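You operate a simulated robot arm through the tools that you are given. There is no shell and no other tool. Be economical: measure what you need, move in short steps, check, and stop when the job is done.

Carry out the task below with a simulated two-armed robot. There is one attempt and no reset: what you move stays moved.

TASK
On the top of the carton bench, fold the white cloth in half, so that its two long edges meet.

The check looks at the end state, three seconds after you hand in, the way a careful person would. Anything else that was tipped, shoved, dropped, spilled or broken makes it a failure. Flat cloth is picked up by pressing the open fingertips on it (5 to 10 N) and closing them slowly along it; thin cloth reads only 2 to 8 mm in the jaws.

THE ROBOT
Two 7-joint arms with two-finger parallel grippers on one trunk, on a base that drives. Base frame: it is fixed to the floor where the robot stands at the start and does not move with it; the origin is under the middle of the robot, x ahead of it, y to its left, z up; the surface under the hand at the start is at about z = 0.86. Lengths are in m, angles in degrees, forces in N, time in s.
The left shoulder is at the start at [0.07, 0.163, 1.12], the right one opposite. With the tool pointing down near the work surface each hand reaches from about 0.4 to 0.88 m from the robot's upright axis, wherever it stands, measured 20 degrees to its own side. Places, roughly: top of the carton bench [0.6, -0.2, 0.9]. Payload 3.43 kg a hand.
The tool frame of a hand sits at the grasp point between the pads (the TCP): z along the fingers, y along the line on which they close. The tips reach 0.034 m beyond it. The gripper opens to 0.128 m. The fingers are 0.024 m wide and 0.012 m thick; the gripper's body (0.048 by 0.13 m) begins 0.096 m behind the TCP.
Orientation is that of the tool frame in the base frame, as a unit quaternion [w, x, y, z]. With the fingers straight down and closing along the base's y, the tool's x points along the base's -x, its y along +y and its z along -z.

THE INTERFACE
- The arms move only by the tool apply_moves. It takes "left_series", "right_series" or both (then of equal length, played together; a hand with none holds still); each is a list of rows, each an object of numbers (a shift or turn left out is 0, a gripper value left out holds the last): "dx", "dy", "dz": the shift along the tool's x, y, z in units of 200 mm (1.0 is 200 mm); "rx", "ry", "rz": the turn, a rotation vector about the tool's x, y, z in units of 90 degrees (1.0 is 90 degrees). In form: [{"dx": .., "dy": .., "dz": .., "rx": .., "ry": .., "rz": ..}, ...]. A call has 1 to 8 rows; each row is the pose to reach, as a shift and turn from the pose commanded when the call began, along the tool's axes at that moment. "left_grip" and "right_grip" are, for a hand that has rows, the gripper command, from -1 (shut) to 1 (fully open), values between in proportion, set as the call begins (left out, the last holds). A call with a number of a shift or a turn outside -1 to 1 is refused whole. A row lasts 0.2 s, in which the tool goes at most 0.05 m and 8.6 degrees; a call with a longer step from one row to the next is refused whole, and so is a gripper value outside its range. A pose out of reach is approached as far as the arm can. The call stops where the force on the tool passes 40 N (or 10 N more than at its start, if that is more) or the arm is blocked; 0.2 s more then pass. The fingers move at their own pace (about 0.153 m/s each) and stop on an object; they squeeze with about 43 N. The grip force told is the motor's: it shows also when the fingers shut on nothing. Time passes only in rows, and 0.2 s behind the last, so rows that repeat a pose let the fingers close. The reply holds the time, the measured pose of the TCP, the force on the tool along the base axes, the opening and the grip force, in the units named above and with some noise, with the torque about the TCP (base axes, N m) and any sound that the robot's microphone picked up.
- Cameras (640 x 400 px; columns grow to the right, rows downward): "scene" is now at [0.1337, -0.0205, 1.3438]; the picture's right is [-0.26, -0.97, 0.00], its down [-0.59, 0.16, -0.79] and it looks along [0.76, -0.20, -0.61] (base axes); focal length 275 px, centre (320, 200). "left" rides on the left gripper at [0.076, 0.011, -0.16] in its tool frame; the picture's right is [-0.15, 0.99, 0.00], its down [-0.88, -0.13, -0.46] and it looks along [-0.45, -0.07, 0.89] (tool axes); focal length 234 px, centre (320, 200). "right" rides on the right gripper at [0.076, -0.011, -0.16] in its tool frame; the picture's right is [0.15, 0.99, 0.00], its down [-0.88, 0.13, -0.46] and it looks along [-0.45, 0.07, 0.89] (tool axes); focal length 234 px, centre (320, 200). There is no depth. A picture from a camera that has moved, and an enlarged one, comes with that camera's place and axes in the base frame and with its lens.
- camera(camera): a new picture of that camera. It takes no simulated time.
- move_column(by): slides the trunk up (or, below 0, down) by that many m; the arms and the scene camera ride with it, the base frame stays. It gives what a move gives, with no picture.
- drive_base(legs): drives the robot by 1 to 6 legs, each [ahead, left, turn to the left] in m, m and degrees, along the robot's own axes; the way and the turn of a leg run together, so that a leg with both is an arc; at most 1.5 m and 180 degrees a leg. The arms and the cameras ride along, it lands a little off, and it stops where it bumps. It gives what a move gives.
- pan_tilt(pan, tilt): turns the head with the scene camera to pan (to the left, within 86 degrees either way) and tilt (down, from -29 to 69), counted from straight ahead of the robot. It gives what a move gives.
- inspect(camera, box): a new picture of the part [left, top, right, bottom] of that camera's present view, enlarged. It takes no simulated time.
- job_done(): hands the job in; it is judged then, once.

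Work in short steps. Places have to be worked out from the pictures, the camera data and where the tool is seen: move nearer, look again, correct. Check each grasp and each placing, and mend what went wrong. You have 120 turns and 88 pictures in all, those below and enlarged ones among them. Open the grippers and draw the arms clear of the work before you hand the job in, unless the task says otherwise; then end with one line.

The tools are called after "Call:" by a JSON object that holds its "fn" and its "kwargs". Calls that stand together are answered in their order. apply_moves: Moves the arms, as the interface text tells. Its arguments: {"type":"object","properties":{"left_series":{"type":"array","items":{"type":"object","properties":{"dx":{"type":"number"},"dy":{"type":"number"},"dz":{"type":"number"},"rx":{"type":"number"},"ry":{"type":"number"},"rz":{"type":"number"}}}},"left_grip":{"type":"number"},"right_series":{"type":"array","items":{"type":"object","properties":{"dx":{"type":"number"},"dy":{"type":"number"},"dz":{"type":"number"},"rx":{"type":"number"},"ry":{"type":"number"},"rz":{"type":"number"}}}},"right_grip":{"type":"number"}},"required":[]} The other tools are called the same way: move_column (by) slides the trunk up or down; drive_base (legs) drives the base; pan_tilt (pan, tilt) turns the head that bears the scene camera; camera (camera) takes a picture; inspect (camera, box) takes an enlarged picture of a part of a camera's view; job_done () hands the job in.

At the start:

```text
t: 0.0
left_position: [0.5585, 0.0691, 1.02]
left_orientation: [0.0, 0.001, 1.0, 0.0]
left_contact_force: [-0.6, -0.3, -0.1]
left_ft_torque: [0.03, 0.01, 0.01]
left_gripper_width: 0.128
left_finger_force: 0.0
right_position: [0.5633, -0.4044, 1.0326]
right_orientation: [0.0, -0.001, 1.0, 0.0]
right_contact_force: [-0.5, -0.2, -1.0]
right_ft_torque: [-0.01, 0.04, -0.02]
right_gripper_width: 0.1281
right_finger_force: 0.0
trunk travel left (down, up): [-0.6, 0.34]
robot x, y, heading: [0.0039, -0.0001, -0.2]
head pan, tilt: [-14.8, 37.8]
```

scene: 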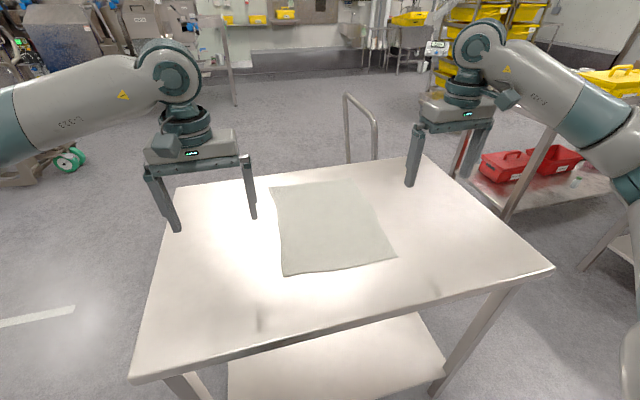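
right: 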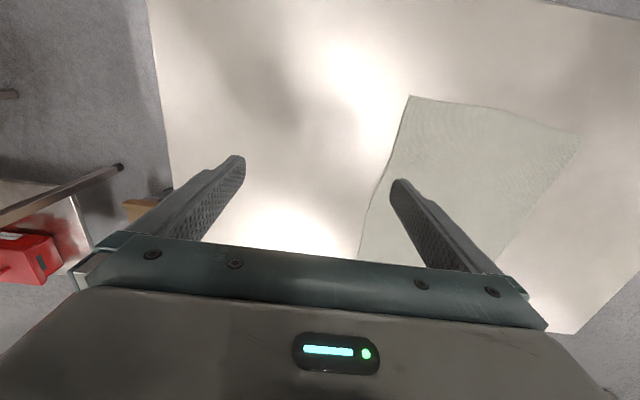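
left: 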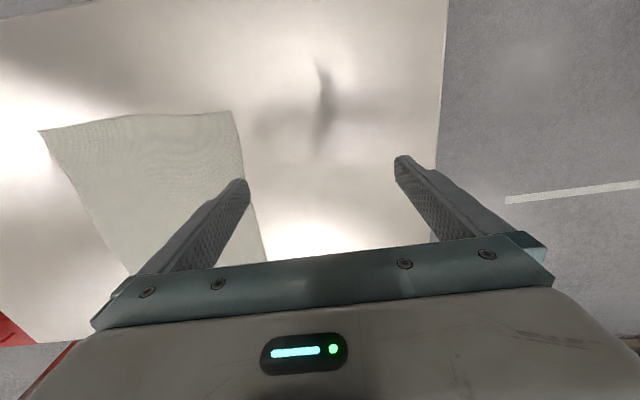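

The cloth lies roughly at x 0.49–0.83 and y −0.32…−0.04, with its long edges along x, so the robot's left side of the bench (y > 0.23) looks the best place to work from. First I check the floor clearance by looking down and to the left.

Call:
{"fn": "pan_tilt", "kwargs": {"pan": 40, "tilt": 55}}

Call:
{"fn": "camera", "kwargs": {"camera": "scene"}}

Call:
{"fn": "pan_tilt", "kwargs": {"pan": 60, "tilt": 20}}

Call:
{"fn": "camera", "kwargs": {"camera": "scene"}}

Call:
{"fn": "pan_tilt", "kwargs": {"pan": 0, "tilt": 69}}

Call:
{"fn": "camera", "kwargs": {"camera": "scene"}}

```text
t: 1.2
left_position: [0.5589, 0.0676, 1.0195]
left_orientation: [-0.001, 0.0, 1.0, 0.0]
left_contact_force: [-0.1, -0.2, -0.3]
left_ft_torque: [-0.01, 0.01, 0.03]
left_gripper_width: 0.128
left_finger_force: 0.1
right_position: [0.563, -0.4054, 1.0327]
right_orientation: [0.0, 0.001, 1.0, 0.0]
right_contact_force: [0.0, -0.6, -0.5]
right_ft_torque: [0.02, 0.01, -0.01]
right_gripper_width: 0.128
right_finger_force: 0.1
trunk travel left (down, up): [-0.6, 0.34]
robot x, y, heading: [0.0019, -0.0001, 0.1]
head pan, tilt: [40.0, 55.0]
```

```text
84 pictures are left
camera scene: at [0.1054, 0.0479, 1.3198], right [0.64, -0.77, 0.0], down [-0.63, -0.53, -0.57], along [0.44, 0.37, -0.82], focal length 275 px, centre (320, 200)
```

scene: 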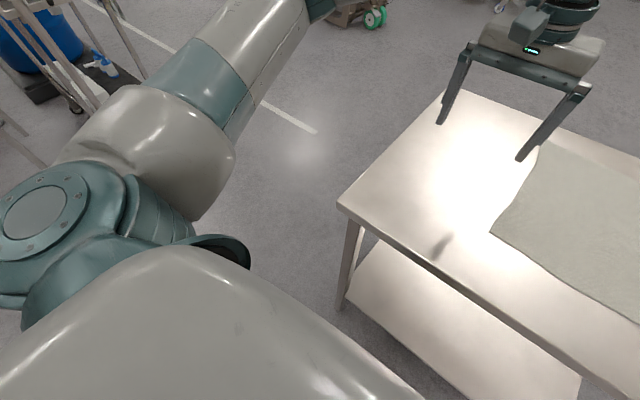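

```text
t: 2.2
left_position: [0.5589, 0.0678, 1.0197]
left_orientation: [0.0, 0.0, 1.0, 0.0]
left_contact_force: [0.2, 0.3, 0.0]
left_ft_torque: [0.0, -0.03, 0.01]
left_gripper_width: 0.1281
left_finger_force: 0.1
right_position: [0.5632, -0.4064, 1.0325]
right_orientation: [0.001, 0.0, 1.0, 0.0]
right_contact_force: [0.2, 0.6, -0.5]
right_ft_torque: [0.01, -0.01, -0.03]
right_gripper_width: 0.1281
right_finger_force: 0.0
trunk travel left (down, up): [-0.6, 0.34]
robot x, y, heading: [-0.0023, 0.0011, -0.3]
head pan, tilt: [60.0, 20.0]
```

```text
83 pictures are left
camera scene: at [0.0968, 0.0822, 1.3718], right [0.87, -0.5, 0.0], down [-0.17, -0.3, -0.94], along [0.47, 0.81, -0.34], focal length 275 px, centre (320, 200)
```

scene: 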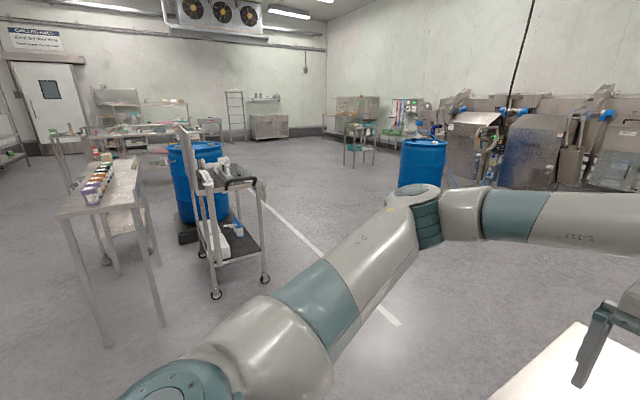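

```text
t: 3.5
left_position: [0.5582, 0.0678, 1.0211]
left_orientation: [0.0, 0.0, 1.0, 0.001]
left_contact_force: [-0.4, 0.4, 0.7]
left_ft_torque: [-0.03, -0.03, 0.0]
left_gripper_width: 0.128
left_finger_force: 0.1
right_position: [0.5633, -0.4055, 1.0332]
right_orientation: [0.0, 0.0, 1.0, 0.0]
right_contact_force: [0.0, 0.1, -0.5]
right_ft_torque: [-0.03, 0.04, -0.02]
right_gripper_width: 0.1281
right_finger_force: 0.1
trunk travel left (down, up): [-0.6, 0.34]
robot x, y, heading: [-0.0014, -0.0028, -0.1]
head pan, tilt: [0.0, 68.8]
```

```text
82 pictures are left
camera scene: at [0.1061, 0.0017, 1.3043], right [0.0, -1.0, 0.0], down [-0.93, 0.0, -0.36], along [0.36, 0.0, -0.93], focal length 275 px, centre (320, 200)
```

scene: 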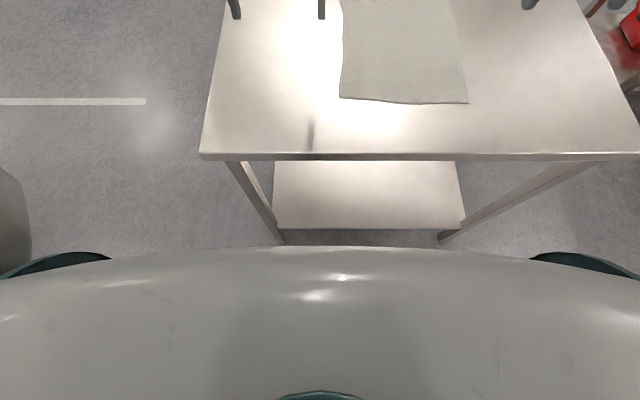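

The left side of the bench is free floor. I back off, slide left and drive up alongside, then turn right to face the cloth's long edge.

Call:
{"fn": "drive_base", "kwargs": {"legs": [[-0.15, 0, 0], [0, 0.8, 0], [0.81, 0, 0]]}}

Call:
{"fn": "drive_base", "kwargs": {"legs": [[0, 0, -90]]}}

Call:
{"fn": "pan_tilt", "kwargs": {"pan": 0, "tilt": 55}}

Call:
{"fn": "camera", "kwargs": {"camera": "scene"}}

```text
t: 12.7
left_position: [1.2181, 0.8565, 1.0199]
left_orientation: [0.0, 0.002, 1.0, 0.0]
left_contact_force: [0.7, -1.1, 1.0]
left_ft_torque: [0.0, 0.04, 0.01]
left_gripper_width: 0.128
left_finger_force: 0.1
right_position: [1.2195, 0.3823, 1.0318]
right_orientation: [0.0, 0.002, 1.0, 0.0]
right_contact_force: [0.6, -0.3, -0.3]
right_ft_torque: [-0.04, -0.01, -0.01]
right_gripper_width: 0.1277
right_finger_force: 0.1
trunk travel left (down, up): [-0.6, 0.34]
robot x, y, heading: [0.6568, 0.7918, -0.1]
head pan, tilt: [0.0, 68.8]
```

```text
t: 16.9
left_position: [0.7303, 0.2324, 1.0196]
left_orientation: [0.0, 0.706, 0.708, 0.0]
left_contact_force: [0.7, 0.1, -0.5]
left_ft_torque: [0.02, 0.03, -0.02]
left_gripper_width: 0.1281
left_finger_force: 0.0
right_position: [0.2559, 0.2244, 1.0333]
right_orientation: [-0.001, 0.705, 0.709, 0.0]
right_contact_force: [-0.2, 0.3, 0.7]
right_ft_torque: [0.0, -0.01, 0.01]
right_gripper_width: 0.1282
right_finger_force: 0.0
trunk travel left (down, up): [-0.6, 0.34]
robot x, y, heading: [0.6591, 0.7901, -89.8]
head pan, tilt: [0.0, 68.8]
```

```text
t: 17.7
left_position: [0.7292, 0.2324, 1.02]
left_orientation: [0.001, 0.705, 0.71, 0.0]
left_contact_force: [0.4, -0.3, -0.6]
left_ft_torque: [-0.01, 0.04, 0.01]
left_gripper_width: 0.1279
left_finger_force: 0.1
right_position: [0.2568, 0.2248, 1.0322]
right_orientation: [0.0, 0.705, 0.709, 0.001]
right_contact_force: [-0.3, 0.8, -0.5]
right_ft_torque: [0.0, 0.0, 0.02]
right_gripper_width: 0.1279
right_finger_force: 0.0
trunk travel left (down, up): [-0.6, 0.34]
robot x, y, heading: [0.6602, 0.7894, -89.5]
head pan, tilt: [0.0, 55.0]
```

```text
81 pictures are left
camera scene: at [0.6591, 0.6698, 1.3197], right [-1.0, -0.01, 0.0], down [0.0, 0.82, -0.57], along [0.0, -0.57, -0.82], focal length 275 px, centre (320, 200)
```

scene: 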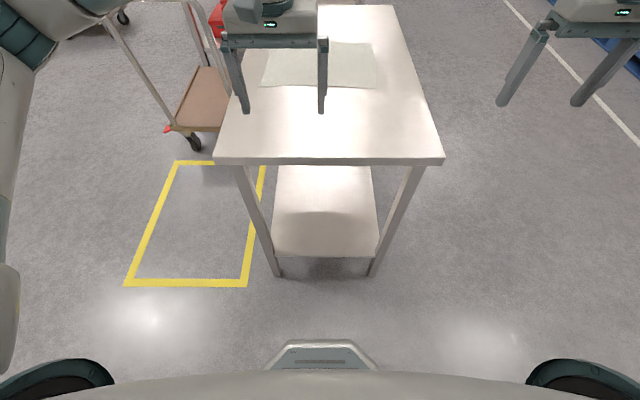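

The robot faces the cloth squarely: its near long edge is at y≈−0.04 and the far one at y≈−0.30, and the table edge is at y≈0.25. I drive 0.18 m closer and look again.

Call:
{"fn": "drive_base", "kwargs": {"legs": [[0.18, 0, 0]]}}

Call:
{"fn": "pan_tilt", "kwargs": {"pan": 0, "tilt": 50}}

Call:
{"fn": "camera", "kwargs": {"camera": "scene"}}

```text
t: 19.2
left_position: [0.7323, 0.0504, 1.0193]
left_orientation: [0.0, 0.705, 0.709, 0.0]
left_contact_force: [0.3, -0.5, 0.7]
left_ft_torque: [0.0, 0.01, -0.02]
left_gripper_width: 0.1281
left_finger_force: 0.1
right_position: [0.2586, 0.0438, 1.0332]
right_orientation: [0.0, 0.705, 0.71, 0.001]
right_contact_force: [0.5, -0.3, 0.3]
right_ft_torque: [0.06, 0.02, 0.03]
right_gripper_width: 0.1279
right_finger_force: 0.1
trunk travel left (down, up): [-0.6, 0.34]
robot x, y, heading: [0.66, 0.6055, -89.4]
head pan, tilt: [0.0, 55.0]
```

```text
t: 19.8
left_position: [0.7312, 0.0515, 1.0195]
left_orientation: [0.0, 0.704, 0.71, -0.001]
left_contact_force: [-0.1, -0.1, -0.3]
left_ft_torque: [0.02, 0.01, -0.03]
left_gripper_width: 0.1283
left_finger_force: 0.1
right_position: [0.259, 0.0433, 1.031]
right_orientation: [0.0, 0.705, 0.71, 0.0]
right_contact_force: [-0.2, -0.9, -0.5]
right_ft_torque: [-0.01, 0.03, -0.02]
right_gripper_width: 0.1279
right_finger_force: 0.0
trunk travel left (down, up): [-0.6, 0.34]
robot x, y, heading: [0.6611, 0.608, -89.5]
head pan, tilt: [0.0, 50.0]
```

```text
80 pictures are left
camera scene: at [0.6603, 0.4834, 1.3261], right [-1.0, -0.01, 0.0], down [-0.01, 0.77, -0.64], along [0.0, -0.64, -0.77], focal length 275 px, centre (320, 200)
```

scene: 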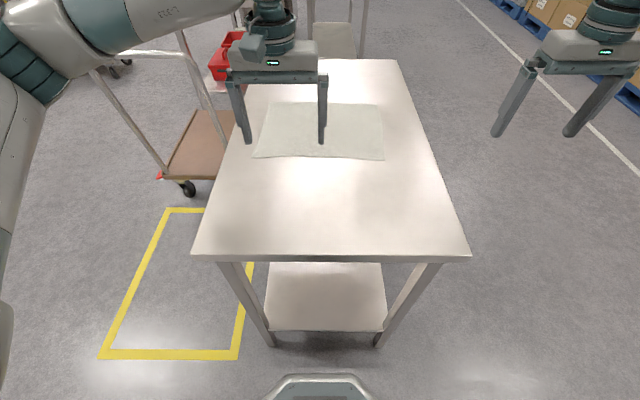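

Near corners of the cloth are at about (0.828, −0.041) and (0.501, −0.036). I bring both hands above spots just inside those corners, with the jaws narrowed.

Call:
{"fn": "apply_moves", "kwargs": {"left_series": [{"dx": -0.13, "dy": 0.086, "dz": 0.08}, {"dx": -0.26, "dy": 0.172, "dz": 0.16}, {"dx": -0.39, "dy": 0.258, "dz": 0.24}, {"dx": -0.52, "dy": 0.344, "dz": 0.3}, {"dx": -0.52, "dy": 0.344, "dz": 0.3}, {"dx": -0.52, "dy": 0.344, "dz": 0.3}], "right_series": [{"dx": -0.06, "dy": 0.16, "dz": 0}, {"dx": -0.12, "dy": 0.33, "dz": 0}, {"dx": -0.18, "dy": 0.5, "dz": 0.05}, {"dx": -0.24, "dy": 0.67, "dz": 0.1}, {"dx": -0.3, "dy": 0.84, "dz": 0.15}, {"dx": -0.34, "dy": 1.0, "dz": 0.2}], "left_grip": -0.44, "right_grip": -0.44}}

Call:
{"fn": "apply_moves", "kwargs": {"right_series": [{"dx": -0.06, "dy": 0.18, "dz": 0.1}, {"dx": -0.115, "dy": 0.355, "dz": 0.155}, {"dx": -0.115, "dy": 0.355, "dz": 0.155}]}}

Call:
{"fn": "camera", "kwargs": {"camera": "scene"}}

Call:
{"fn": "camera", "kwargs": {"camera": "left"}}

Call:
{"fn": "camera", "kwargs": {"camera": "right"}}

```text
t: 21.2
left_position: [0.8024, -0.0522, 0.9608]
left_orientation: [-0.001, 0.704, 0.71, 0.0]
left_contact_force: [1.1, 0.0, 0.4]
left_ft_torque: [-0.02, 0.07, 0.01]
left_gripper_width: 0.0356
left_finger_force: 0.1
right_position: [0.4593, -0.0239, 0.9912]
right_orientation: [-0.001, 0.704, 0.71, 0.001]
right_contact_force: [0.3, -0.7, -0.3]
right_ft_torque: [0.04, 0.04, -0.02]
right_gripper_width: 0.036
right_finger_force: 0.1
trunk travel left (down, up): [-0.6, 0.34]
robot x, y, heading: [0.6567, 0.614, -89.6]
head pan, tilt: [0.0, 50.0]
```

```text
t: 22.0
left_position: [0.7999, -0.0519, 0.9599]
left_orientation: [0.0, 0.705, 0.71, 0.001]
left_contact_force: [-0.9, 0.6, -0.2]
left_ft_torque: [0.01, -0.01, 0.01]
left_gripper_width: 0.0358
left_finger_force: 0.1
right_position: [0.5302, -0.046, 0.9615]
right_orientation: [0.0, 0.705, 0.709, -0.001]
right_contact_force: [-1.1, 0.7, -1.0]
right_ft_torque: [0.05, -0.05, -0.05]
right_gripper_width: 0.0357
right_finger_force: 0.0
trunk travel left (down, up): [-0.6, 0.34]
robot x, y, heading: [0.6602, 0.6103, -89.7]
head pan, tilt: [0.0, 50.0]
```

```text
79 pictures are left
camera scene: at [0.6594, 0.4842, 1.3263], right [-1.0, -0.01, 0.0], down [0.0, 0.77, -0.64], along [0.0, -0.64, -0.77], focal length 275 px, centre (320, 200)
```

scene: 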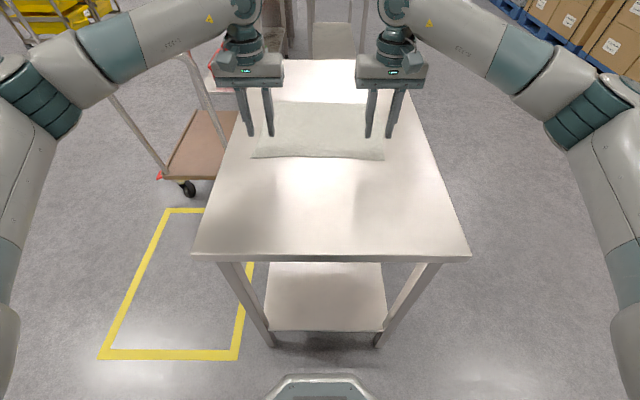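

```text
78 pictures are left
camera left: at [0.8106, 0.0237, 1.1189], right [0.99, -0.14, 0.0], down [-0.12, -0.88, 0.46], along [-0.06, -0.45, -0.89], focal length 234 px, centre (320, 200)
```

left: 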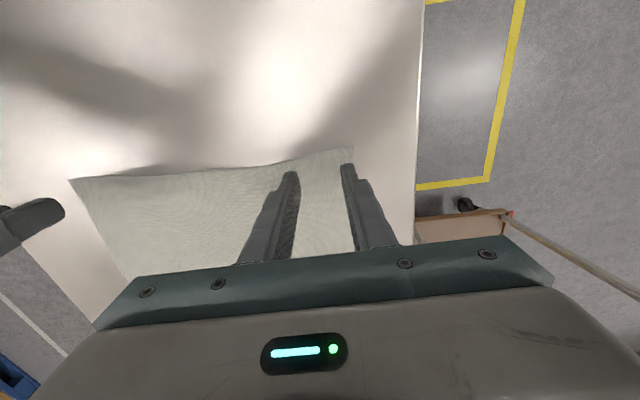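

```text
77 pictures are left
camera right: at [0.5182, 0.0302, 1.1212], right [0.99, 0.15, 0.0], down [0.14, -0.88, 0.46], along [0.07, -0.45, -0.89], focal length 234 px, centre (320, 200)
```

right: 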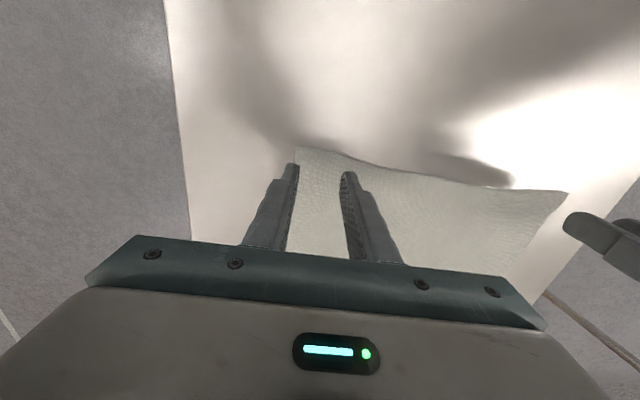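

The wrist views put the near corners at about (0.837, −0.048) and (0.50, −0.041). I shift both hands about 15 mm further in and lower them near the surface.

Call:
{"fn": "apply_moves", "kwargs": {"left_series": [{"dx": -0.08, "dy": 0.02, "dz": 0.1}, {"dx": -0.08, "dy": 0.02, "dz": 0.2}, {"dx": -0.08, "dy": 0.02, "dz": 0.26}, {"dx": -0.08, "dy": 0.02, "dz": 0.26}], "right_series": [{"dx": -0.06, "dy": 0, "dz": 0.1}, {"dx": -0.06, "dy": 0, "dz": 0.2}, {"dx": -0.06, "dy": 0, "dz": 0.27}, {"dx": -0.06, "dy": 0, "dz": 0.27}]}}

Call:
{"fn": "inspect", "kwargs": {"camera": "left", "box": [200, 80, 440, 230]}}

Call:
{"fn": "inspect", "kwargs": {"camera": "right", "box": [200, 80, 440, 230]}}

```text
t: 23.0
left_position: [0.8061, -0.0681, 0.9067]
left_orientation: [0.0, 0.705, 0.709, -0.001]
left_contact_force: [1.1, -0.2, -0.3]
left_ft_torque: [-0.02, -0.01, -0.04]
left_gripper_width: 0.0359
left_finger_force: 0.1
right_position: [0.5286, -0.0574, 0.9078]
right_orientation: [0.001, 0.704, 0.71, 0.0]
right_contact_force: [0.5, 0.4, 0.5]
right_ft_torque: [0.01, 0.01, -0.02]
right_gripper_width: 0.0358
right_finger_force: 0.0
trunk travel left (down, up): [-0.6, 0.34]
robot x, y, heading: [0.6568, 0.6105, -89.6]
head pan, tilt: [0.0, 50.0]
```

```text
2.67 times, centred on (320, 155) of left
camera zoom: at [0.8157, 0.0073, 1.0659], right [0.99, -0.14, 0.0], down [-0.12, -0.88, 0.46], along [-0.06, -0.45, -0.89], focal length 624 px, centre (320, 320)
```

zoom: 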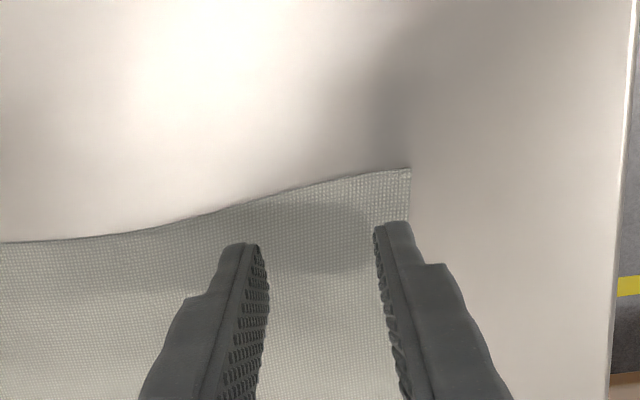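

```text
2.67 times, centred on (320, 155) of right
camera zoom: at [0.5191, 0.018, 1.0674], right [0.99, 0.15, 0.0], down [0.14, -0.88, 0.46], along [0.07, -0.45, -0.89], focal length 624 px, centre (320, 320)
```

zoom: 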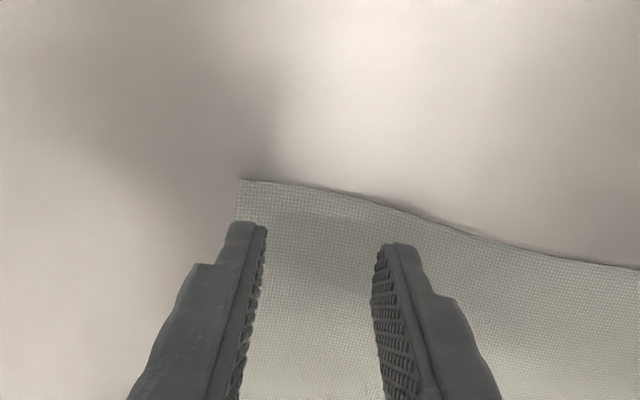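

Both jaws straddle cloth just inside the edge. I lower them in small steps to feel for contact.

Call:
{"fn": "apply_moves", "kwargs": {"left_series": [{"dz": 0.025}, {"dz": 0.045}, {"dz": 0.06}, {"dz": 0.06}], "right_series": [{"dz": 0.025}, {"dz": 0.045}, {"dz": 0.06}, {"dz": 0.06}]}}

```text
t: 24.0
left_position: [0.8058, -0.0678, 0.8965]
left_orientation: [0.0, 0.704, 0.71, -0.001]
left_contact_force: [-0.3, 0.0, 2.9]
left_ft_torque: [0.0, -0.03, -0.02]
left_gripper_width: 0.0359
left_finger_force: 0.0
right_position: [0.5297, -0.0575, 0.8958]
right_orientation: [0.0, 0.705, 0.709, 0.0]
right_contact_force: [-0.9, -0.9, 1.6]
right_ft_torque: [-0.04, -0.01, 0.0]
right_gripper_width: 0.0357
right_finger_force: 0.1
trunk travel left (down, up): [-0.6, 0.34]
robot x, y, heading: [0.6616, 0.6123, -89.5]
head pan, tilt: [0.0, 50.0]
```

Light contact has begun on both sides, so I press slightly more.

Call:
{"fn": "apply_moves", "kwargs": {"left_series": [{"dz": 0.008}, {"dz": 0.012}, {"dz": 0.012}], "right_series": [{"dz": 0.01}, {"dz": 0.016}, {"dz": 0.016}]}}

```text
t: 24.8
left_position: [0.8056, -0.0681, 0.8953]
left_orientation: [0.001, 0.704, 0.71, -0.001]
left_contact_force: [0.8, -2.7, 13.4]
left_ft_torque: [0.01, -0.04, 0.02]
left_gripper_width: 0.0361
left_finger_force: 0.1
right_position: [0.531, -0.0568, 0.8957]
right_orientation: [0.001, 0.705, 0.71, -0.002]
right_contact_force: [-0.3, -2.7, 16.7]
right_ft_torque: [-0.05, 0.03, -0.01]
right_gripper_width: 0.036
right_finger_force: 0.1
trunk travel left (down, up): [-0.6, 0.34]
robot x, y, heading: [0.6591, 0.6105, -89.4]
head pan, tilt: [0.0, 50.0]
```

That's too hard (13–17 N). I ease up by 1–2 mm and begin closing in small increments.

Call:
{"fn": "apply_moves", "kwargs": {"left_series": [{"dz": -0.006}, {"dz": -0.006}], "right_series": [{"dz": -0.008}, {"dz": -0.008}], "left_grip": -0.56, "right_grip": -0.56}}

```text
t: 25.4
left_position: [0.8054, -0.0675, 0.8954]
left_orientation: [0.0, 0.704, 0.71, 0.0]
left_contact_force: [-2.0, 1.1, 11.1]
left_ft_torque: [0.09, 0.06, -0.01]
left_gripper_width: 0.0281
left_finger_force: 0.1
right_position: [0.5297, -0.0555, 0.8952]
right_orientation: [0.001, 0.704, 0.71, -0.001]
right_contact_force: [1.2, 0.0, 11.2]
right_ft_torque: [0.0, -0.07, -0.02]
right_gripper_width: 0.0281
right_finger_force: 0.1
trunk travel left (down, up): [-0.6, 0.34]
robot x, y, heading: [0.6565, 0.6094, -89.5]
head pan, tilt: [0.0, 50.0]
```

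Force is near 11 N, so I ease slightly more and keep closing slowly.

Call:
{"fn": "apply_moves", "kwargs": {"left_series": [{"dz": -0.003}, {"dz": -0.003}], "right_series": [{"dz": -0.003}, {"dz": -0.003}], "left_grip": -0.7, "right_grip": -0.7}}

Call:
{"fn": "apply_moves", "kwargs": {"left_series": [{"dz": 0}, {"dz": 0}], "right_series": [{"dz": 0}, {"dz": 0}], "left_grip": -0.84, "right_grip": -0.84}}

Call:
{"fn": "apply_moves", "kwargs": {"left_series": [{"dz": 0}, {"dz": 0}, {"dz": 0}], "right_series": [{"dz": 0}, {"dz": 0}, {"dz": 0}], "left_grip": -1, "right_grip": -1}}

Call:
{"fn": "inspect", "kwargs": {"camera": "left", "box": [200, 80, 440, 230]}}

Call:
{"fn": "inspect", "kwargs": {"camera": "right", "box": [200, 80, 440, 230]}}

```text
t: 26.0
left_position: [0.805, -0.0668, 0.8961]
left_orientation: [0.001, 0.705, 0.71, -0.001]
left_contact_force: [-1.3, 0.5, 8.2]
left_ft_torque: [0.05, 0.06, 0.03]
left_gripper_width: 0.0194
left_finger_force: 0.2
right_position: [0.5299, -0.0574, 0.894]
right_orientation: [0.001, 0.705, 0.709, -0.001]
right_contact_force: [0.3, -0.1, 9.2]
right_ft_torque: [0.06, -0.04, -0.02]
right_gripper_width: 0.0178
right_finger_force: 0.5
trunk travel left (down, up): [-0.6, 0.34]
robot x, y, heading: [0.6582, 0.607, -89.5]
head pan, tilt: [0.0, 50.0]
```

```text
t: 26.6
left_position: [0.8061, -0.0678, 0.8948]
left_orientation: [0.001, 0.705, 0.709, 0.0]
left_contact_force: [0.5, 0.2, 7.4]
left_ft_torque: [0.03, -0.05, 0.03]
left_gripper_width: 0.01
left_finger_force: 0.1
right_position: [0.5302, -0.0563, 0.896]
right_orientation: [0.0, 0.705, 0.71, 0.0]
right_contact_force: [0.3, 0.5, 7.3]
right_ft_torque: [0.08, 0.01, 0.01]
right_gripper_width: 0.0098
right_finger_force: 0.1
trunk travel left (down, up): [-0.6, 0.34]
robot x, y, heading: [0.6572, 0.6067, -89.6]
head pan, tilt: [0.0, 50.0]
```

```text
t: 27.4
left_position: [0.8052, -0.0665, 0.8967]
left_orientation: [0.001, 0.704, 0.71, -0.002]
left_contact_force: [1.2, 0.4, 6.3]
left_ft_torque: [0.0, -0.02, 0.01]
left_gripper_width: 0.0003
left_finger_force: 33.5
right_position: [0.5292, -0.0564, 0.8964]
right_orientation: [0.001, 0.705, 0.71, -0.001]
right_contact_force: [0.4, 0.0, 7.0]
right_ft_torque: [0.04, 0.0, 0.04]
right_gripper_width: 0.002
right_finger_force: 37.5
trunk travel left (down, up): [-0.6, 0.34]
robot x, y, heading: [0.662, 0.6107, -89.6]
head pan, tilt: [0.0, 50.0]
```

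```text
2.67 times, centred on (320, 155) of left
camera zoom: at [0.8156, 0.0083, 1.0543], right [0.99, -0.14, 0.0], down [-0.12, -0.88, 0.46], along [-0.06, -0.45, -0.89], focal length 624 px, centre (320, 320)
```

zoom: 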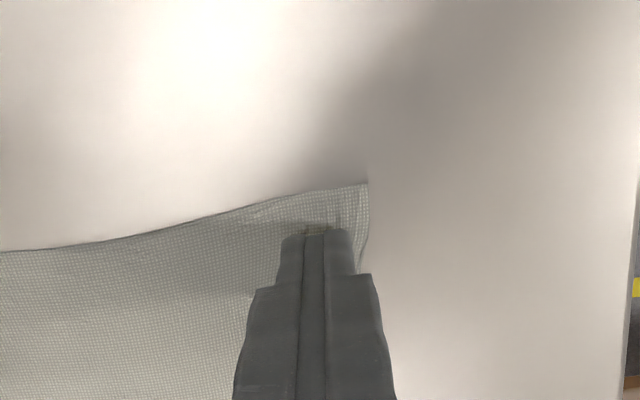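

```text
2.67 times, centred on (320, 155) of right
camera zoom: at [0.5192, 0.0194, 1.0558], right [0.99, 0.15, 0.0], down [0.14, -0.88, 0.46], along [0.07, -0.45, -0.89], focal length 624 px, centre (320, 320)
```

zoom: 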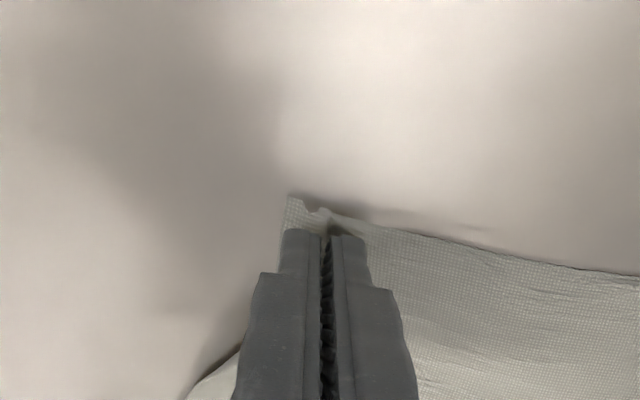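

The right jaws hold cloth (2 mm), but the left reads 0.3 mm, which is doubtful. I lift both by 3 cm to see.

Call:
{"fn": "apply_moves", "kwargs": {"left_series": [{"dz": -0.05}, {"dz": -0.1}, {"dz": -0.15}, {"dz": -0.15}], "right_series": [{"dz": -0.05}, {"dz": -0.1}, {"dz": -0.15}, {"dz": -0.15}]}}

Call:
{"fn": "camera", "kwargs": {"camera": "scene"}}

Call:
{"fn": "camera", "kwargs": {"camera": "left"}}

```text
t: 28.4
left_position: [0.8042, -0.0691, 0.9259]
left_orientation: [0.0, 0.704, 0.71, 0.0]
left_contact_force: [-0.3, 0.1, -0.5]
left_ft_torque: [0.01, 0.01, 0.06]
left_gripper_width: 0.0
left_finger_force: 33.4
right_position: [0.5307, -0.0567, 0.9254]
right_orientation: [0.0, 0.705, 0.709, 0.0]
right_contact_force: [0.8, -0.4, -0.3]
right_ft_torque: [0.03, 0.01, 0.02]
right_gripper_width: 0.0021
right_finger_force: 36.8
trunk travel left (down, up): [-0.6, 0.34]
robot x, y, heading: [0.6616, 0.6103, -89.5]
head pan, tilt: [0.0, 50.0]
```

```text
72 pictures are left
camera scene: at [0.6605, 0.4838, 1.3262], right [-1.0, -0.01, 0.0], down [-0.01, 0.77, -0.64], along [0.0, -0.64, -0.77], focal length 275 px, centre (320, 200)
```

scene: 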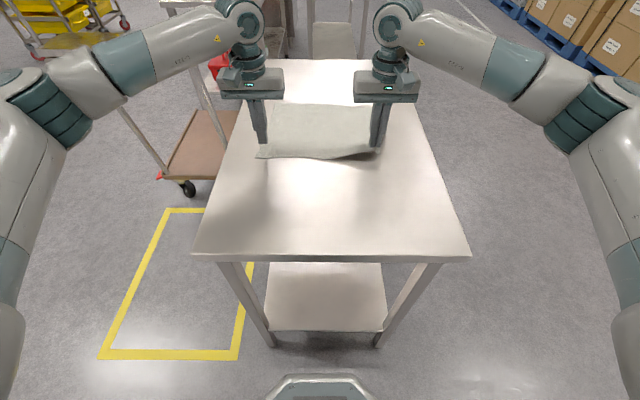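

```text
71 pictures are left
camera left: at [0.8154, 0.0067, 1.0835], right [0.99, -0.14, 0.0], down [-0.12, -0.88, 0.46], along [-0.06, -0.45, -0.89], focal length 234 px, centre (320, 200)
```

left: 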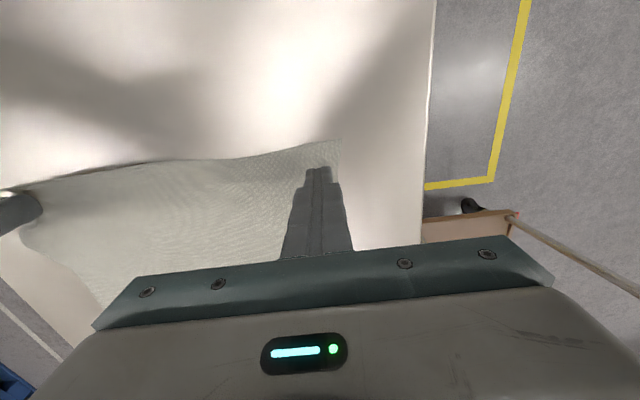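

Right is held, left missed. I lower the right back near the surface, and reopen the left and press it down again.

Call:
{"fn": "apply_moves", "kwargs": {"left_series": [{"dy": -0.03, "dz": 0}, {"dy": -0.03, "dz": 0.05}, {"dy": -0.03, "dz": 0.1}, {"dy": -0.03, "dz": 0.145}, {"dy": -0.03, "dz": 0.155}, {"dy": -0.03, "dz": 0.155}], "right_series": [{"dz": 0.02}, {"dz": 0.05}, {"dz": 0.08}, {"dz": 0.11}, {"dz": 0.13}, {"dz": 0.13}], "left_grip": -0.4}}

```text
t: 29.8
left_position: [0.7992, -0.0684, 0.8958]
left_orientation: [0.001, 0.705, 0.709, -0.001]
left_contact_force: [-1.1, -1.4, 9.1]
left_ft_torque: [-0.02, -0.01, -0.01]
left_gripper_width: 0.0385
left_finger_force: 0.0
right_position: [0.529, -0.0558, 0.899]
right_orientation: [-0.001, 0.705, 0.709, 0.0]
right_contact_force: [0.3, 0.3, 0.7]
right_ft_torque: [-0.02, -0.01, 0.01]
right_gripper_width: 0.0019
right_finger_force: 36.8
trunk travel left (down, up): [-0.6, 0.34]
robot x, y, heading: [0.6625, 0.6099, -89.3]
head pan, tilt: [0.0, 50.0]
```

At 9 N, I close in small steps while adding tiny press increments to keep the force up.

Call:
{"fn": "apply_moves", "kwargs": {"left_series": [{"dz": 0.002}, {"dz": 0.002}], "left_grip": -0.52}}

Call:
{"fn": "apply_moves", "kwargs": {"left_series": [{"dz": 0.001}, {"dz": 0.001}], "left_grip": -0.64}}

Call:
{"fn": "apply_moves", "kwargs": {"left_series": [{"dz": 0.001}, {"dz": 0.001}], "left_grip": -0.76}}

Call:
{"fn": "inspect", "kwargs": {"camera": "left", "box": [200, 80, 440, 230]}}

```text
t: 30.4
left_position: [0.8002, -0.0677, 0.8966]
left_orientation: [0.001, 0.705, 0.709, -0.001]
left_contact_force: [0.0, -3.0, 15.9]
left_ft_torque: [-0.01, 0.02, 0.0]
left_gripper_width: 0.0299
left_finger_force: 0.0
right_position: [0.5295, -0.0557, 0.8993]
right_orientation: [0.001, 0.705, 0.709, -0.001]
right_contact_force: [0.0, -0.7, -0.1]
right_ft_torque: [-0.01, -0.01, 0.02]
right_gripper_width: 0.0021
right_finger_force: 36.8
trunk travel left (down, up): [-0.6, 0.34]
robot x, y, heading: [0.6603, 0.6091, -89.5]
head pan, tilt: [0.0, 50.0]
```

```text
t: 31.0
left_position: [0.7987, -0.0666, 0.8951]
left_orientation: [0.001, 0.705, 0.709, -0.002]
left_contact_force: [-1.6, -1.9, 20.8]
left_ft_torque: [0.02, 0.05, 0.01]
left_gripper_width: 0.0226
left_finger_force: 0.0
right_position: [0.5296, -0.0566, 0.8992]
right_orientation: [0.001, 0.705, 0.71, -0.001]
right_contact_force: [1.1, -0.1, 0.7]
right_ft_torque: [0.04, -0.05, 0.0]
right_gripper_width: 0.0017
right_finger_force: 36.5
trunk travel left (down, up): [-0.6, 0.34]
robot x, y, heading: [0.6584, 0.6103, -89.7]
head pan, tilt: [0.0, 50.0]
```

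```text
t: 31.6
left_position: [0.7985, -0.0668, 0.8955]
left_orientation: [0.001, 0.704, 0.71, -0.001]
left_contact_force: [-3.3, 0.2, 23.5]
left_ft_torque: [0.09, 0.15, 0.01]
left_gripper_width: 0.0158
left_finger_force: 0.5
right_position: [0.5291, -0.0549, 0.8995]
right_orientation: [0.001, 0.705, 0.709, -0.001]
right_contact_force: [2.7, -0.4, 0.0]
right_ft_torque: [-0.05, -0.1, -0.01]
right_gripper_width: 0.0021
right_finger_force: 37.0
trunk travel left (down, up): [-0.6, 0.34]
robot x, y, heading: [0.6587, 0.6133, -89.6]
head pan, tilt: [0.0, 50.0]
```

```text
2.67 times, centred on (320, 155) of left
camera zoom: at [0.809, 0.0089, 1.0539], right [0.99, -0.14, 0.0], down [-0.12, -0.88, 0.46], along [-0.06, -0.45, -0.89], focal length 624 px, centre (320, 320)
```

zoom: 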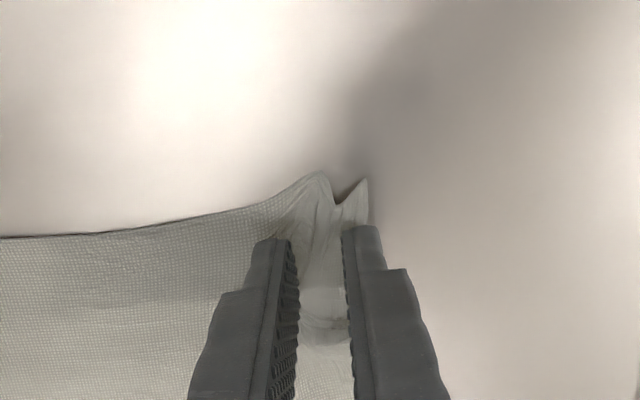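

Force is higher than wanted (≈23 N), but a ridge has clearly formed between the jaws. I ease off and close.

Call:
{"fn": "apply_moves", "kwargs": {"left_series": [{"dz": -0.008}, {"dz": -0.014}], "left_grip": -0.88}}

Call:
{"fn": "apply_moves", "kwargs": {"left_series": [{"dz": 0}, {"dz": 0}, {"dz": 0}], "left_grip": -1}}

Call:
{"fn": "inspect", "kwargs": {"camera": "left", "box": [200, 80, 440, 230]}}

```text
t: 32.2
left_position: [0.7997, -0.0675, 0.8963]
left_orientation: [0.0, 0.704, 0.71, 0.002]
left_contact_force: [-3.6, 1.1, 10.5]
left_ft_torque: [0.07, 0.11, 0.0]
left_gripper_width: 0.0083
left_finger_force: 0.5
right_position: [0.5301, -0.0568, 0.8992]
right_orientation: [0.001, 0.705, 0.71, -0.001]
right_contact_force: [3.1, -0.4, 0.4]
right_ft_torque: [-0.02, -0.09, -0.04]
right_gripper_width: 0.0023
right_finger_force: 36.7
trunk travel left (down, up): [-0.6, 0.34]
robot x, y, heading: [0.657, 0.6079, -89.4]
head pan, tilt: [0.0, 50.0]
```

```text
t: 33.0
left_position: [0.7995, -0.0681, 0.8961]
left_orientation: [0.0, 0.705, 0.709, 0.0]
left_contact_force: [0.3, 0.4, 4.5]
left_ft_torque: [0.03, -0.04, -0.02]
left_gripper_width: 0.0016
left_finger_force: 36.4
right_position: [0.5292, -0.0558, 0.8988]
right_orientation: [-0.001, 0.705, 0.71, 0.0]
right_contact_force: [-0.4, -0.7, -0.2]
right_ft_torque: [-0.04, 0.01, 0.01]
right_gripper_width: 0.0021
right_finger_force: 36.4
trunk travel left (down, up): [-0.6, 0.34]
robot x, y, heading: [0.66, 0.6111, -89.8]
head pan, tilt: [0.0, 50.0]
```

```text
2.67 times, centred on (320, 155) of left
camera zoom: at [0.8098, 0.0073, 1.0547], right [0.99, -0.14, 0.0], down [-0.12, -0.88, 0.46], along [-0.06, -0.45, -0.89], focal length 624 px, centre (320, 320)
```

zoom: 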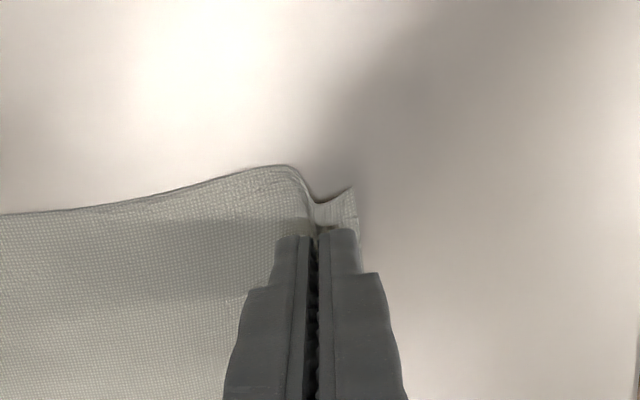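

Both corners are gripped (1.6 and 2.1 mm). I drag the cloth flat 0.12 m toward the robot so that the far edge comes within easy reach.

Call:
{"fn": "apply_moves", "kwargs": {"left_series": [{"dz": -0.02}, {"dx": 0.1, "dz": -0.03}, {"dx": 0.2, "dz": -0.03}, {"dx": 0.3, "dz": -0.03}, {"dx": 0.4, "dz": -0.03}, {"dx": 0.5, "dz": -0.03}, {"dx": 0.6, "dz": -0.03}, {"dx": 0.6, "dz": -0.03}], "right_series": [{"dz": 0}, {"dx": 0.1, "dz": -0.01}, {"dx": 0.2, "dz": -0.01}, {"dx": 0.3, "dz": -0.01}, {"dx": 0.4, "dz": -0.01}, {"dx": 0.5, "dz": -0.01}, {"dx": 0.6, "dz": -0.01}, {"dx": 0.6, "dz": -0.01}]}}

Call:
{"fn": "camera", "kwargs": {"camera": "scene"}}

```text
t: 34.8
left_position: [0.7983, 0.052, 0.9012]
left_orientation: [-0.001, 0.705, 0.709, 0.001]
left_contact_force: [-0.8, -0.2, 0.7]
left_ft_torque: [0.0, 0.0, 0.02]
left_gripper_width: 0.0014
left_finger_force: 36.0
right_position: [0.5287, 0.0635, 0.9]
right_orientation: [0.0, 0.705, 0.709, 0.0]
right_contact_force: [-0.8, -0.9, 0.1]
right_ft_torque: [0.02, -0.01, 0.03]
right_gripper_width: 0.0021
right_finger_force: 37.1
trunk travel left (down, up): [-0.6, 0.34]
robot x, y, heading: [0.6583, 0.6087, -89.6]
head pan, tilt: [0.0, 50.0]
```

```text
68 pictures are left
camera scene: at [0.6604, 0.4832, 1.3262], right [-1.0, -0.01, 0.0], down [-0.01, 0.77, -0.64], along [0.0, -0.64, -0.77], focal length 275 px, centre (320, 200)
```

scene: 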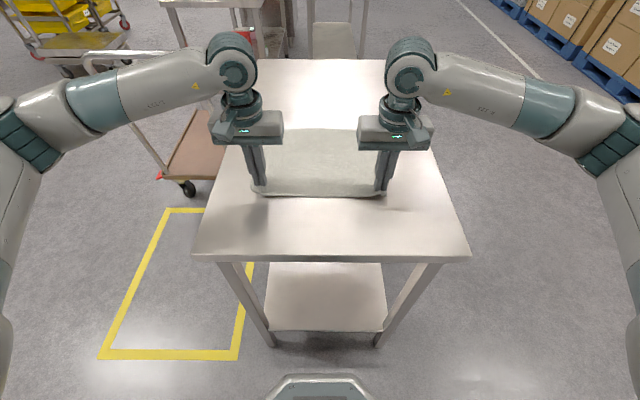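

The cloth followed well and stays flat. Now I raise the near edge along an arc to halfway, above the fold line (y≈−0.05), then look at the far edge.

Call:
{"fn": "apply_moves", "kwargs": {"left_series": [{"dx": -0.03, "dz": -0.12}, {"dx": -0.08, "dz": -0.24}, {"dx": -0.15, "dz": -0.34}, {"dx": -0.25, "dz": -0.43}, {"dx": -0.36, "dz": -0.49}, {"dx": -0.48, "dz": -0.52}, {"dx": -0.56, "dz": -0.52}, {"dx": -0.56, "dz": -0.52}], "right_series": [{"dx": -0.03, "dz": -0.12}, {"dx": -0.08, "dz": -0.24}, {"dx": -0.15, "dz": -0.34}, {"dx": -0.25, "dz": -0.43}, {"dx": -0.36, "dz": -0.49}, {"dx": -0.48, "dz": -0.52}, {"dx": -0.56, "dz": -0.52}, {"dx": -0.56, "dz": -0.52}]}}

Call:
{"fn": "camera", "kwargs": {"camera": "scene"}}

Call:
{"fn": "camera", "kwargs": {"camera": "left"}}

Call:
{"fn": "camera", "kwargs": {"camera": "right"}}

```text
t: 36.6
left_position: [0.7979, -0.0604, 1.0062]
left_orientation: [-0.001, 0.706, 0.709, 0.0]
left_contact_force: [0.3, -0.3, -0.1]
left_ft_torque: [-0.02, 0.03, -0.01]
left_gripper_width: 0.0015
left_finger_force: 36.3
right_position: [0.5286, -0.0485, 1.0048]
right_orientation: [0.0, 0.705, 0.709, 0.0]
right_contact_force: [-0.1, -0.4, 0.1]
right_ft_torque: [0.02, -0.01, 0.04]
right_gripper_width: 0.0018
right_finger_force: 37.0
trunk travel left (down, up): [-0.6, 0.34]
robot x, y, heading: [0.6615, 0.6083, -89.5]
head pan, tilt: [0.0, 50.0]
```

```text
67 pictures are left
camera scene: at [0.6604, 0.4841, 1.3263], right [-1.0, -0.01, 0.0], down [-0.01, 0.77, -0.64], along [0.0, -0.64, -0.77], focal length 275 px, centre (320, 200)
```

scene: 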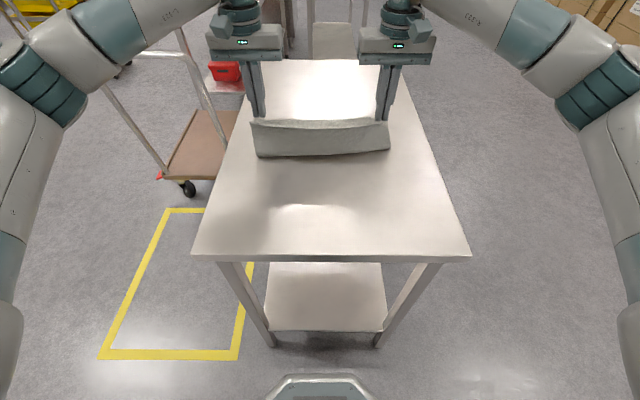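

```text
66 pictures are left
camera left: at [0.8093, 0.0157, 1.1651], right [0.99, -0.14, 0.0], down [-0.12, -0.88, 0.46], along [-0.06, -0.45, -0.89], focal length 234 px, centre (320, 200)
```

left: 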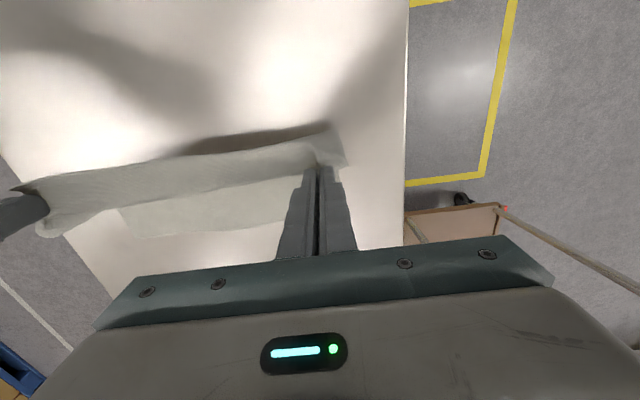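

```text
65 pictures are left
camera right: at [0.5185, 0.0263, 1.165], right [0.99, 0.15, 0.0], down [0.14, -0.88, 0.46], along [0.07, -0.45, -0.89], focal length 234 px, centre (320, 200)
```

right: 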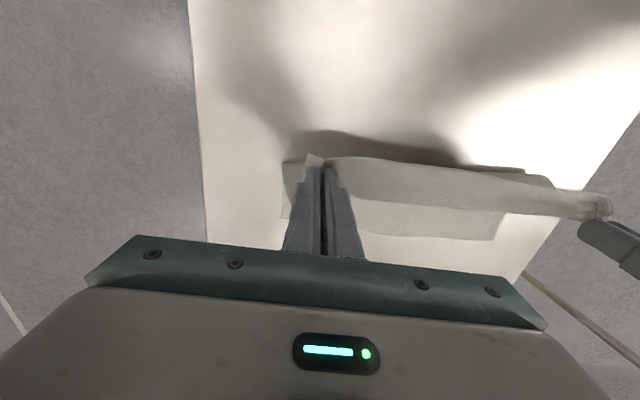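

Far edge reads y≈−0.16. I continue the arc so that each pinched corner comes over the far edge, stopping about 2 cm above the table.

Call:
{"fn": "apply_moves", "kwargs": {"left_series": [{"dx": -0.12, "dz": 0.02}, {"dx": -0.23, "dz": 0.07}, {"dx": -0.32, "dz": 0.15}, {"dx": -0.38, "dz": 0.25}, {"dx": -0.413, "dz": 0.35}, {"dx": -0.413, "dz": 0.43}, {"dx": -0.413, "dz": 0.43}], "right_series": [{"dx": -0.15, "dz": 0.02}, {"dx": -0.28, "dz": 0.07}, {"dx": -0.4, "dz": 0.15}, {"dx": -0.47, "dz": 0.25}, {"dx": -0.51, "dz": 0.35}, {"dx": -0.51, "dz": 0.43}, {"dx": -0.51, "dz": 0.43}]}}

Call:
{"fn": "camera", "kwargs": {"camera": "scene"}}

Call:
{"fn": "camera", "kwargs": {"camera": "left"}}

Call:
{"fn": "camera", "kwargs": {"camera": "right"}}

```text
t: 38.2
left_position: [0.7989, -0.143, 0.9204]
left_orientation: [0.0, 0.704, 0.71, 0.0]
left_contact_force: [0.3, 0.3, 0.4]
left_ft_torque: [0.01, 0.02, 0.02]
left_gripper_width: 0.0014
left_finger_force: 36.3
right_position: [0.5302, -0.151, 0.918]
right_orientation: [0.0, 0.705, 0.71, 0.0]
right_contact_force: [0.8, -0.5, -0.4]
right_ft_torque: [0.01, 0.0, 0.03]
right_gripper_width: 0.0023
right_finger_force: 36.9
trunk travel left (down, up): [-0.6, 0.34]
robot x, y, heading: [0.6585, 0.6122, -89.5]
head pan, tilt: [0.0, 50.0]
```

```text
64 pictures are left
camera scene: at [0.6605, 0.4841, 1.3263], right [-1.0, -0.01, 0.0], down [-0.01, 0.77, -0.64], along [0.0, -0.64, -0.77], focal length 275 px, centre (320, 200)
```

scene: 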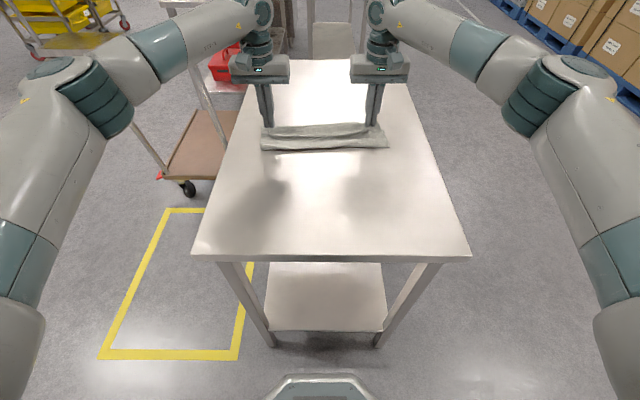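

```text
63 pictures are left
camera left: at [0.8101, -0.0675, 1.0785], right [0.99, -0.14, 0.0], down [-0.12, -0.88, 0.46], along [-0.06, -0.45, -0.89], focal length 234 px, centre (320, 200)
```

left: 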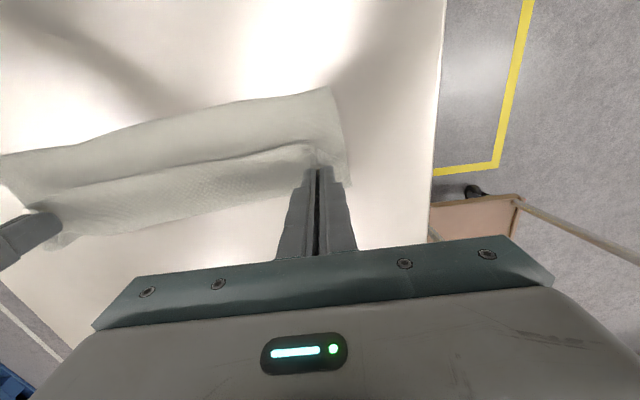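

```text
62 pictures are left
camera right: at [0.5197, -0.0753, 1.0786], right [0.99, 0.15, 0.0], down [0.14, -0.88, 0.46], along [0.07, -0.45, -0.89], focal length 234 px, centre (320, 200)
```

right: 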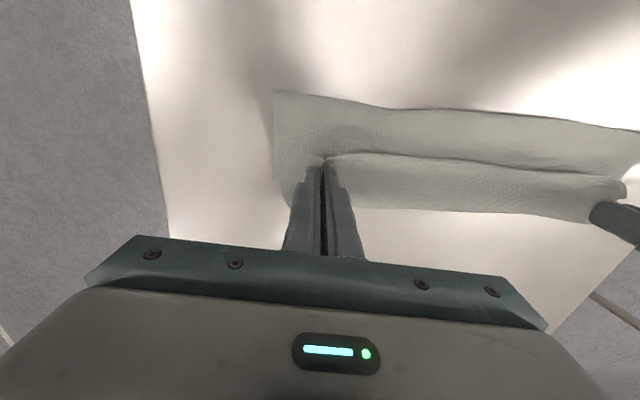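

The cloth is folded over with the pinches still raised. I zoom in to see what lies beyond the fingers.

Call:
{"fn": "inspect", "kwargs": {"camera": "scene", "box": [240, 90, 410, 190]}}

Call:
{"fn": "inspect", "kwargs": {"camera": "right", "box": [240, 60, 640, 310]}}

```text
3.76 times, centred on (325, 140) of scene
camera zoom: at [0.6605, 0.4841, 1.3263], right [-1.0, -0.01, 0.0], down [-0.01, 0.77, -0.64], along [0.0, -0.64, -0.77], focal length 1035 px, centre (301, 426)
```

zoom: 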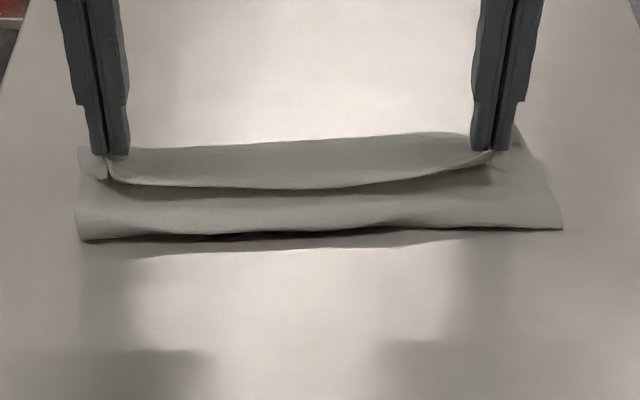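

```text
1.60 times, centred on (440, 185) of right
camera zoom: at [0.5197, -0.0753, 1.0786], right [0.99, 0.15, 0.0], down [0.14, -0.88, 0.46], along [0.07, -0.45, -0.89], focal length 375 px, centre (128, 224)
```

zoom: 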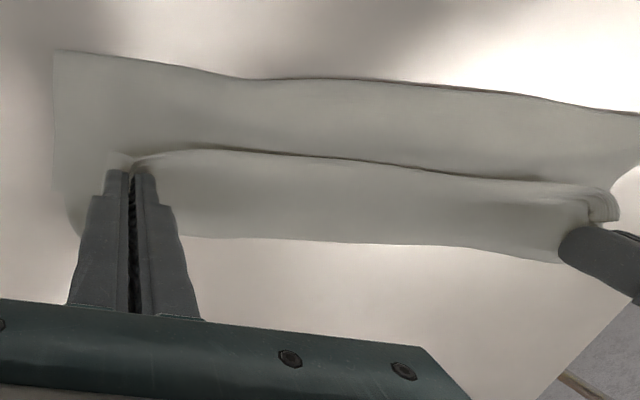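

I need to understand the layers at the fingertips, so I zoom closer.

Call:
{"fn": "inspect", "kwargs": {"camera": "scene", "box": [250, 110, 320, 160]}}

Call:
{"fn": "inspect", "kwargs": {"camera": "left", "box": [220, 70, 400, 200]}}

Call:
{"fn": "inspect", "kwargs": {"camera": "right", "box": [250, 80, 430, 210]}}

```text
8.00 times, centred on (285, 135) of scene
camera zoom: at [0.6605, 0.4841, 1.3263], right [-1.0, -0.01, 0.0], down [-0.01, 0.77, -0.64], along [0.0, -0.64, -0.77], focal length 2200 px, centre (600, 720)
```

zoom: 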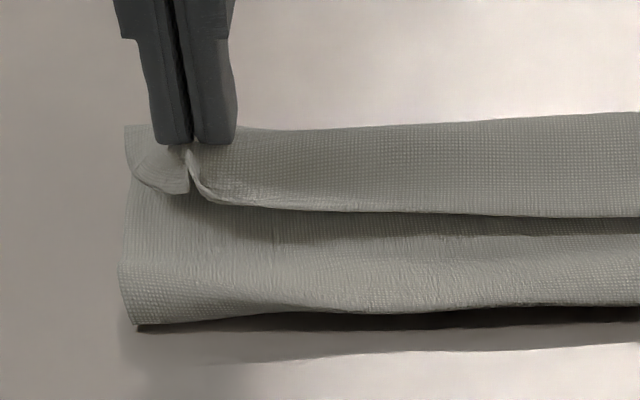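

```text
3.08 times, centred on (310, 135) of left
camera zoom: at [0.8101, -0.0675, 1.0785], right [0.99, -0.14, 0.0], down [-0.12, -0.88, 0.46], along [-0.06, -0.45, -0.89], focal length 720 px, centre (351, 400)
```

zoom: 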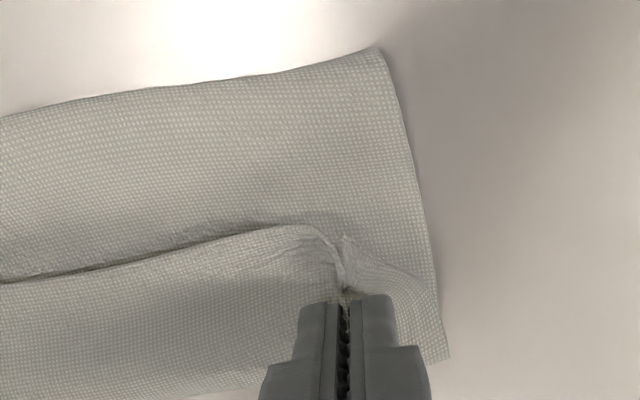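

```text
3.08 times, centred on (340, 145) of right
camera zoom: at [0.5197, -0.0753, 1.0786], right [0.99, 0.15, 0.0], down [0.14, -0.88, 0.46], along [0.07, -0.45, -0.89], focal length 720 px, centre (258, 369)
```

zoom: 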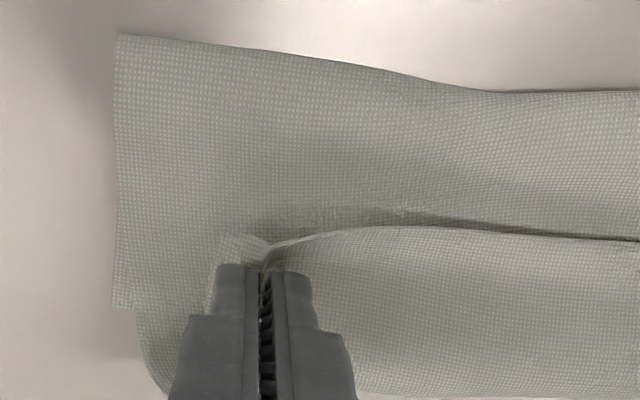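

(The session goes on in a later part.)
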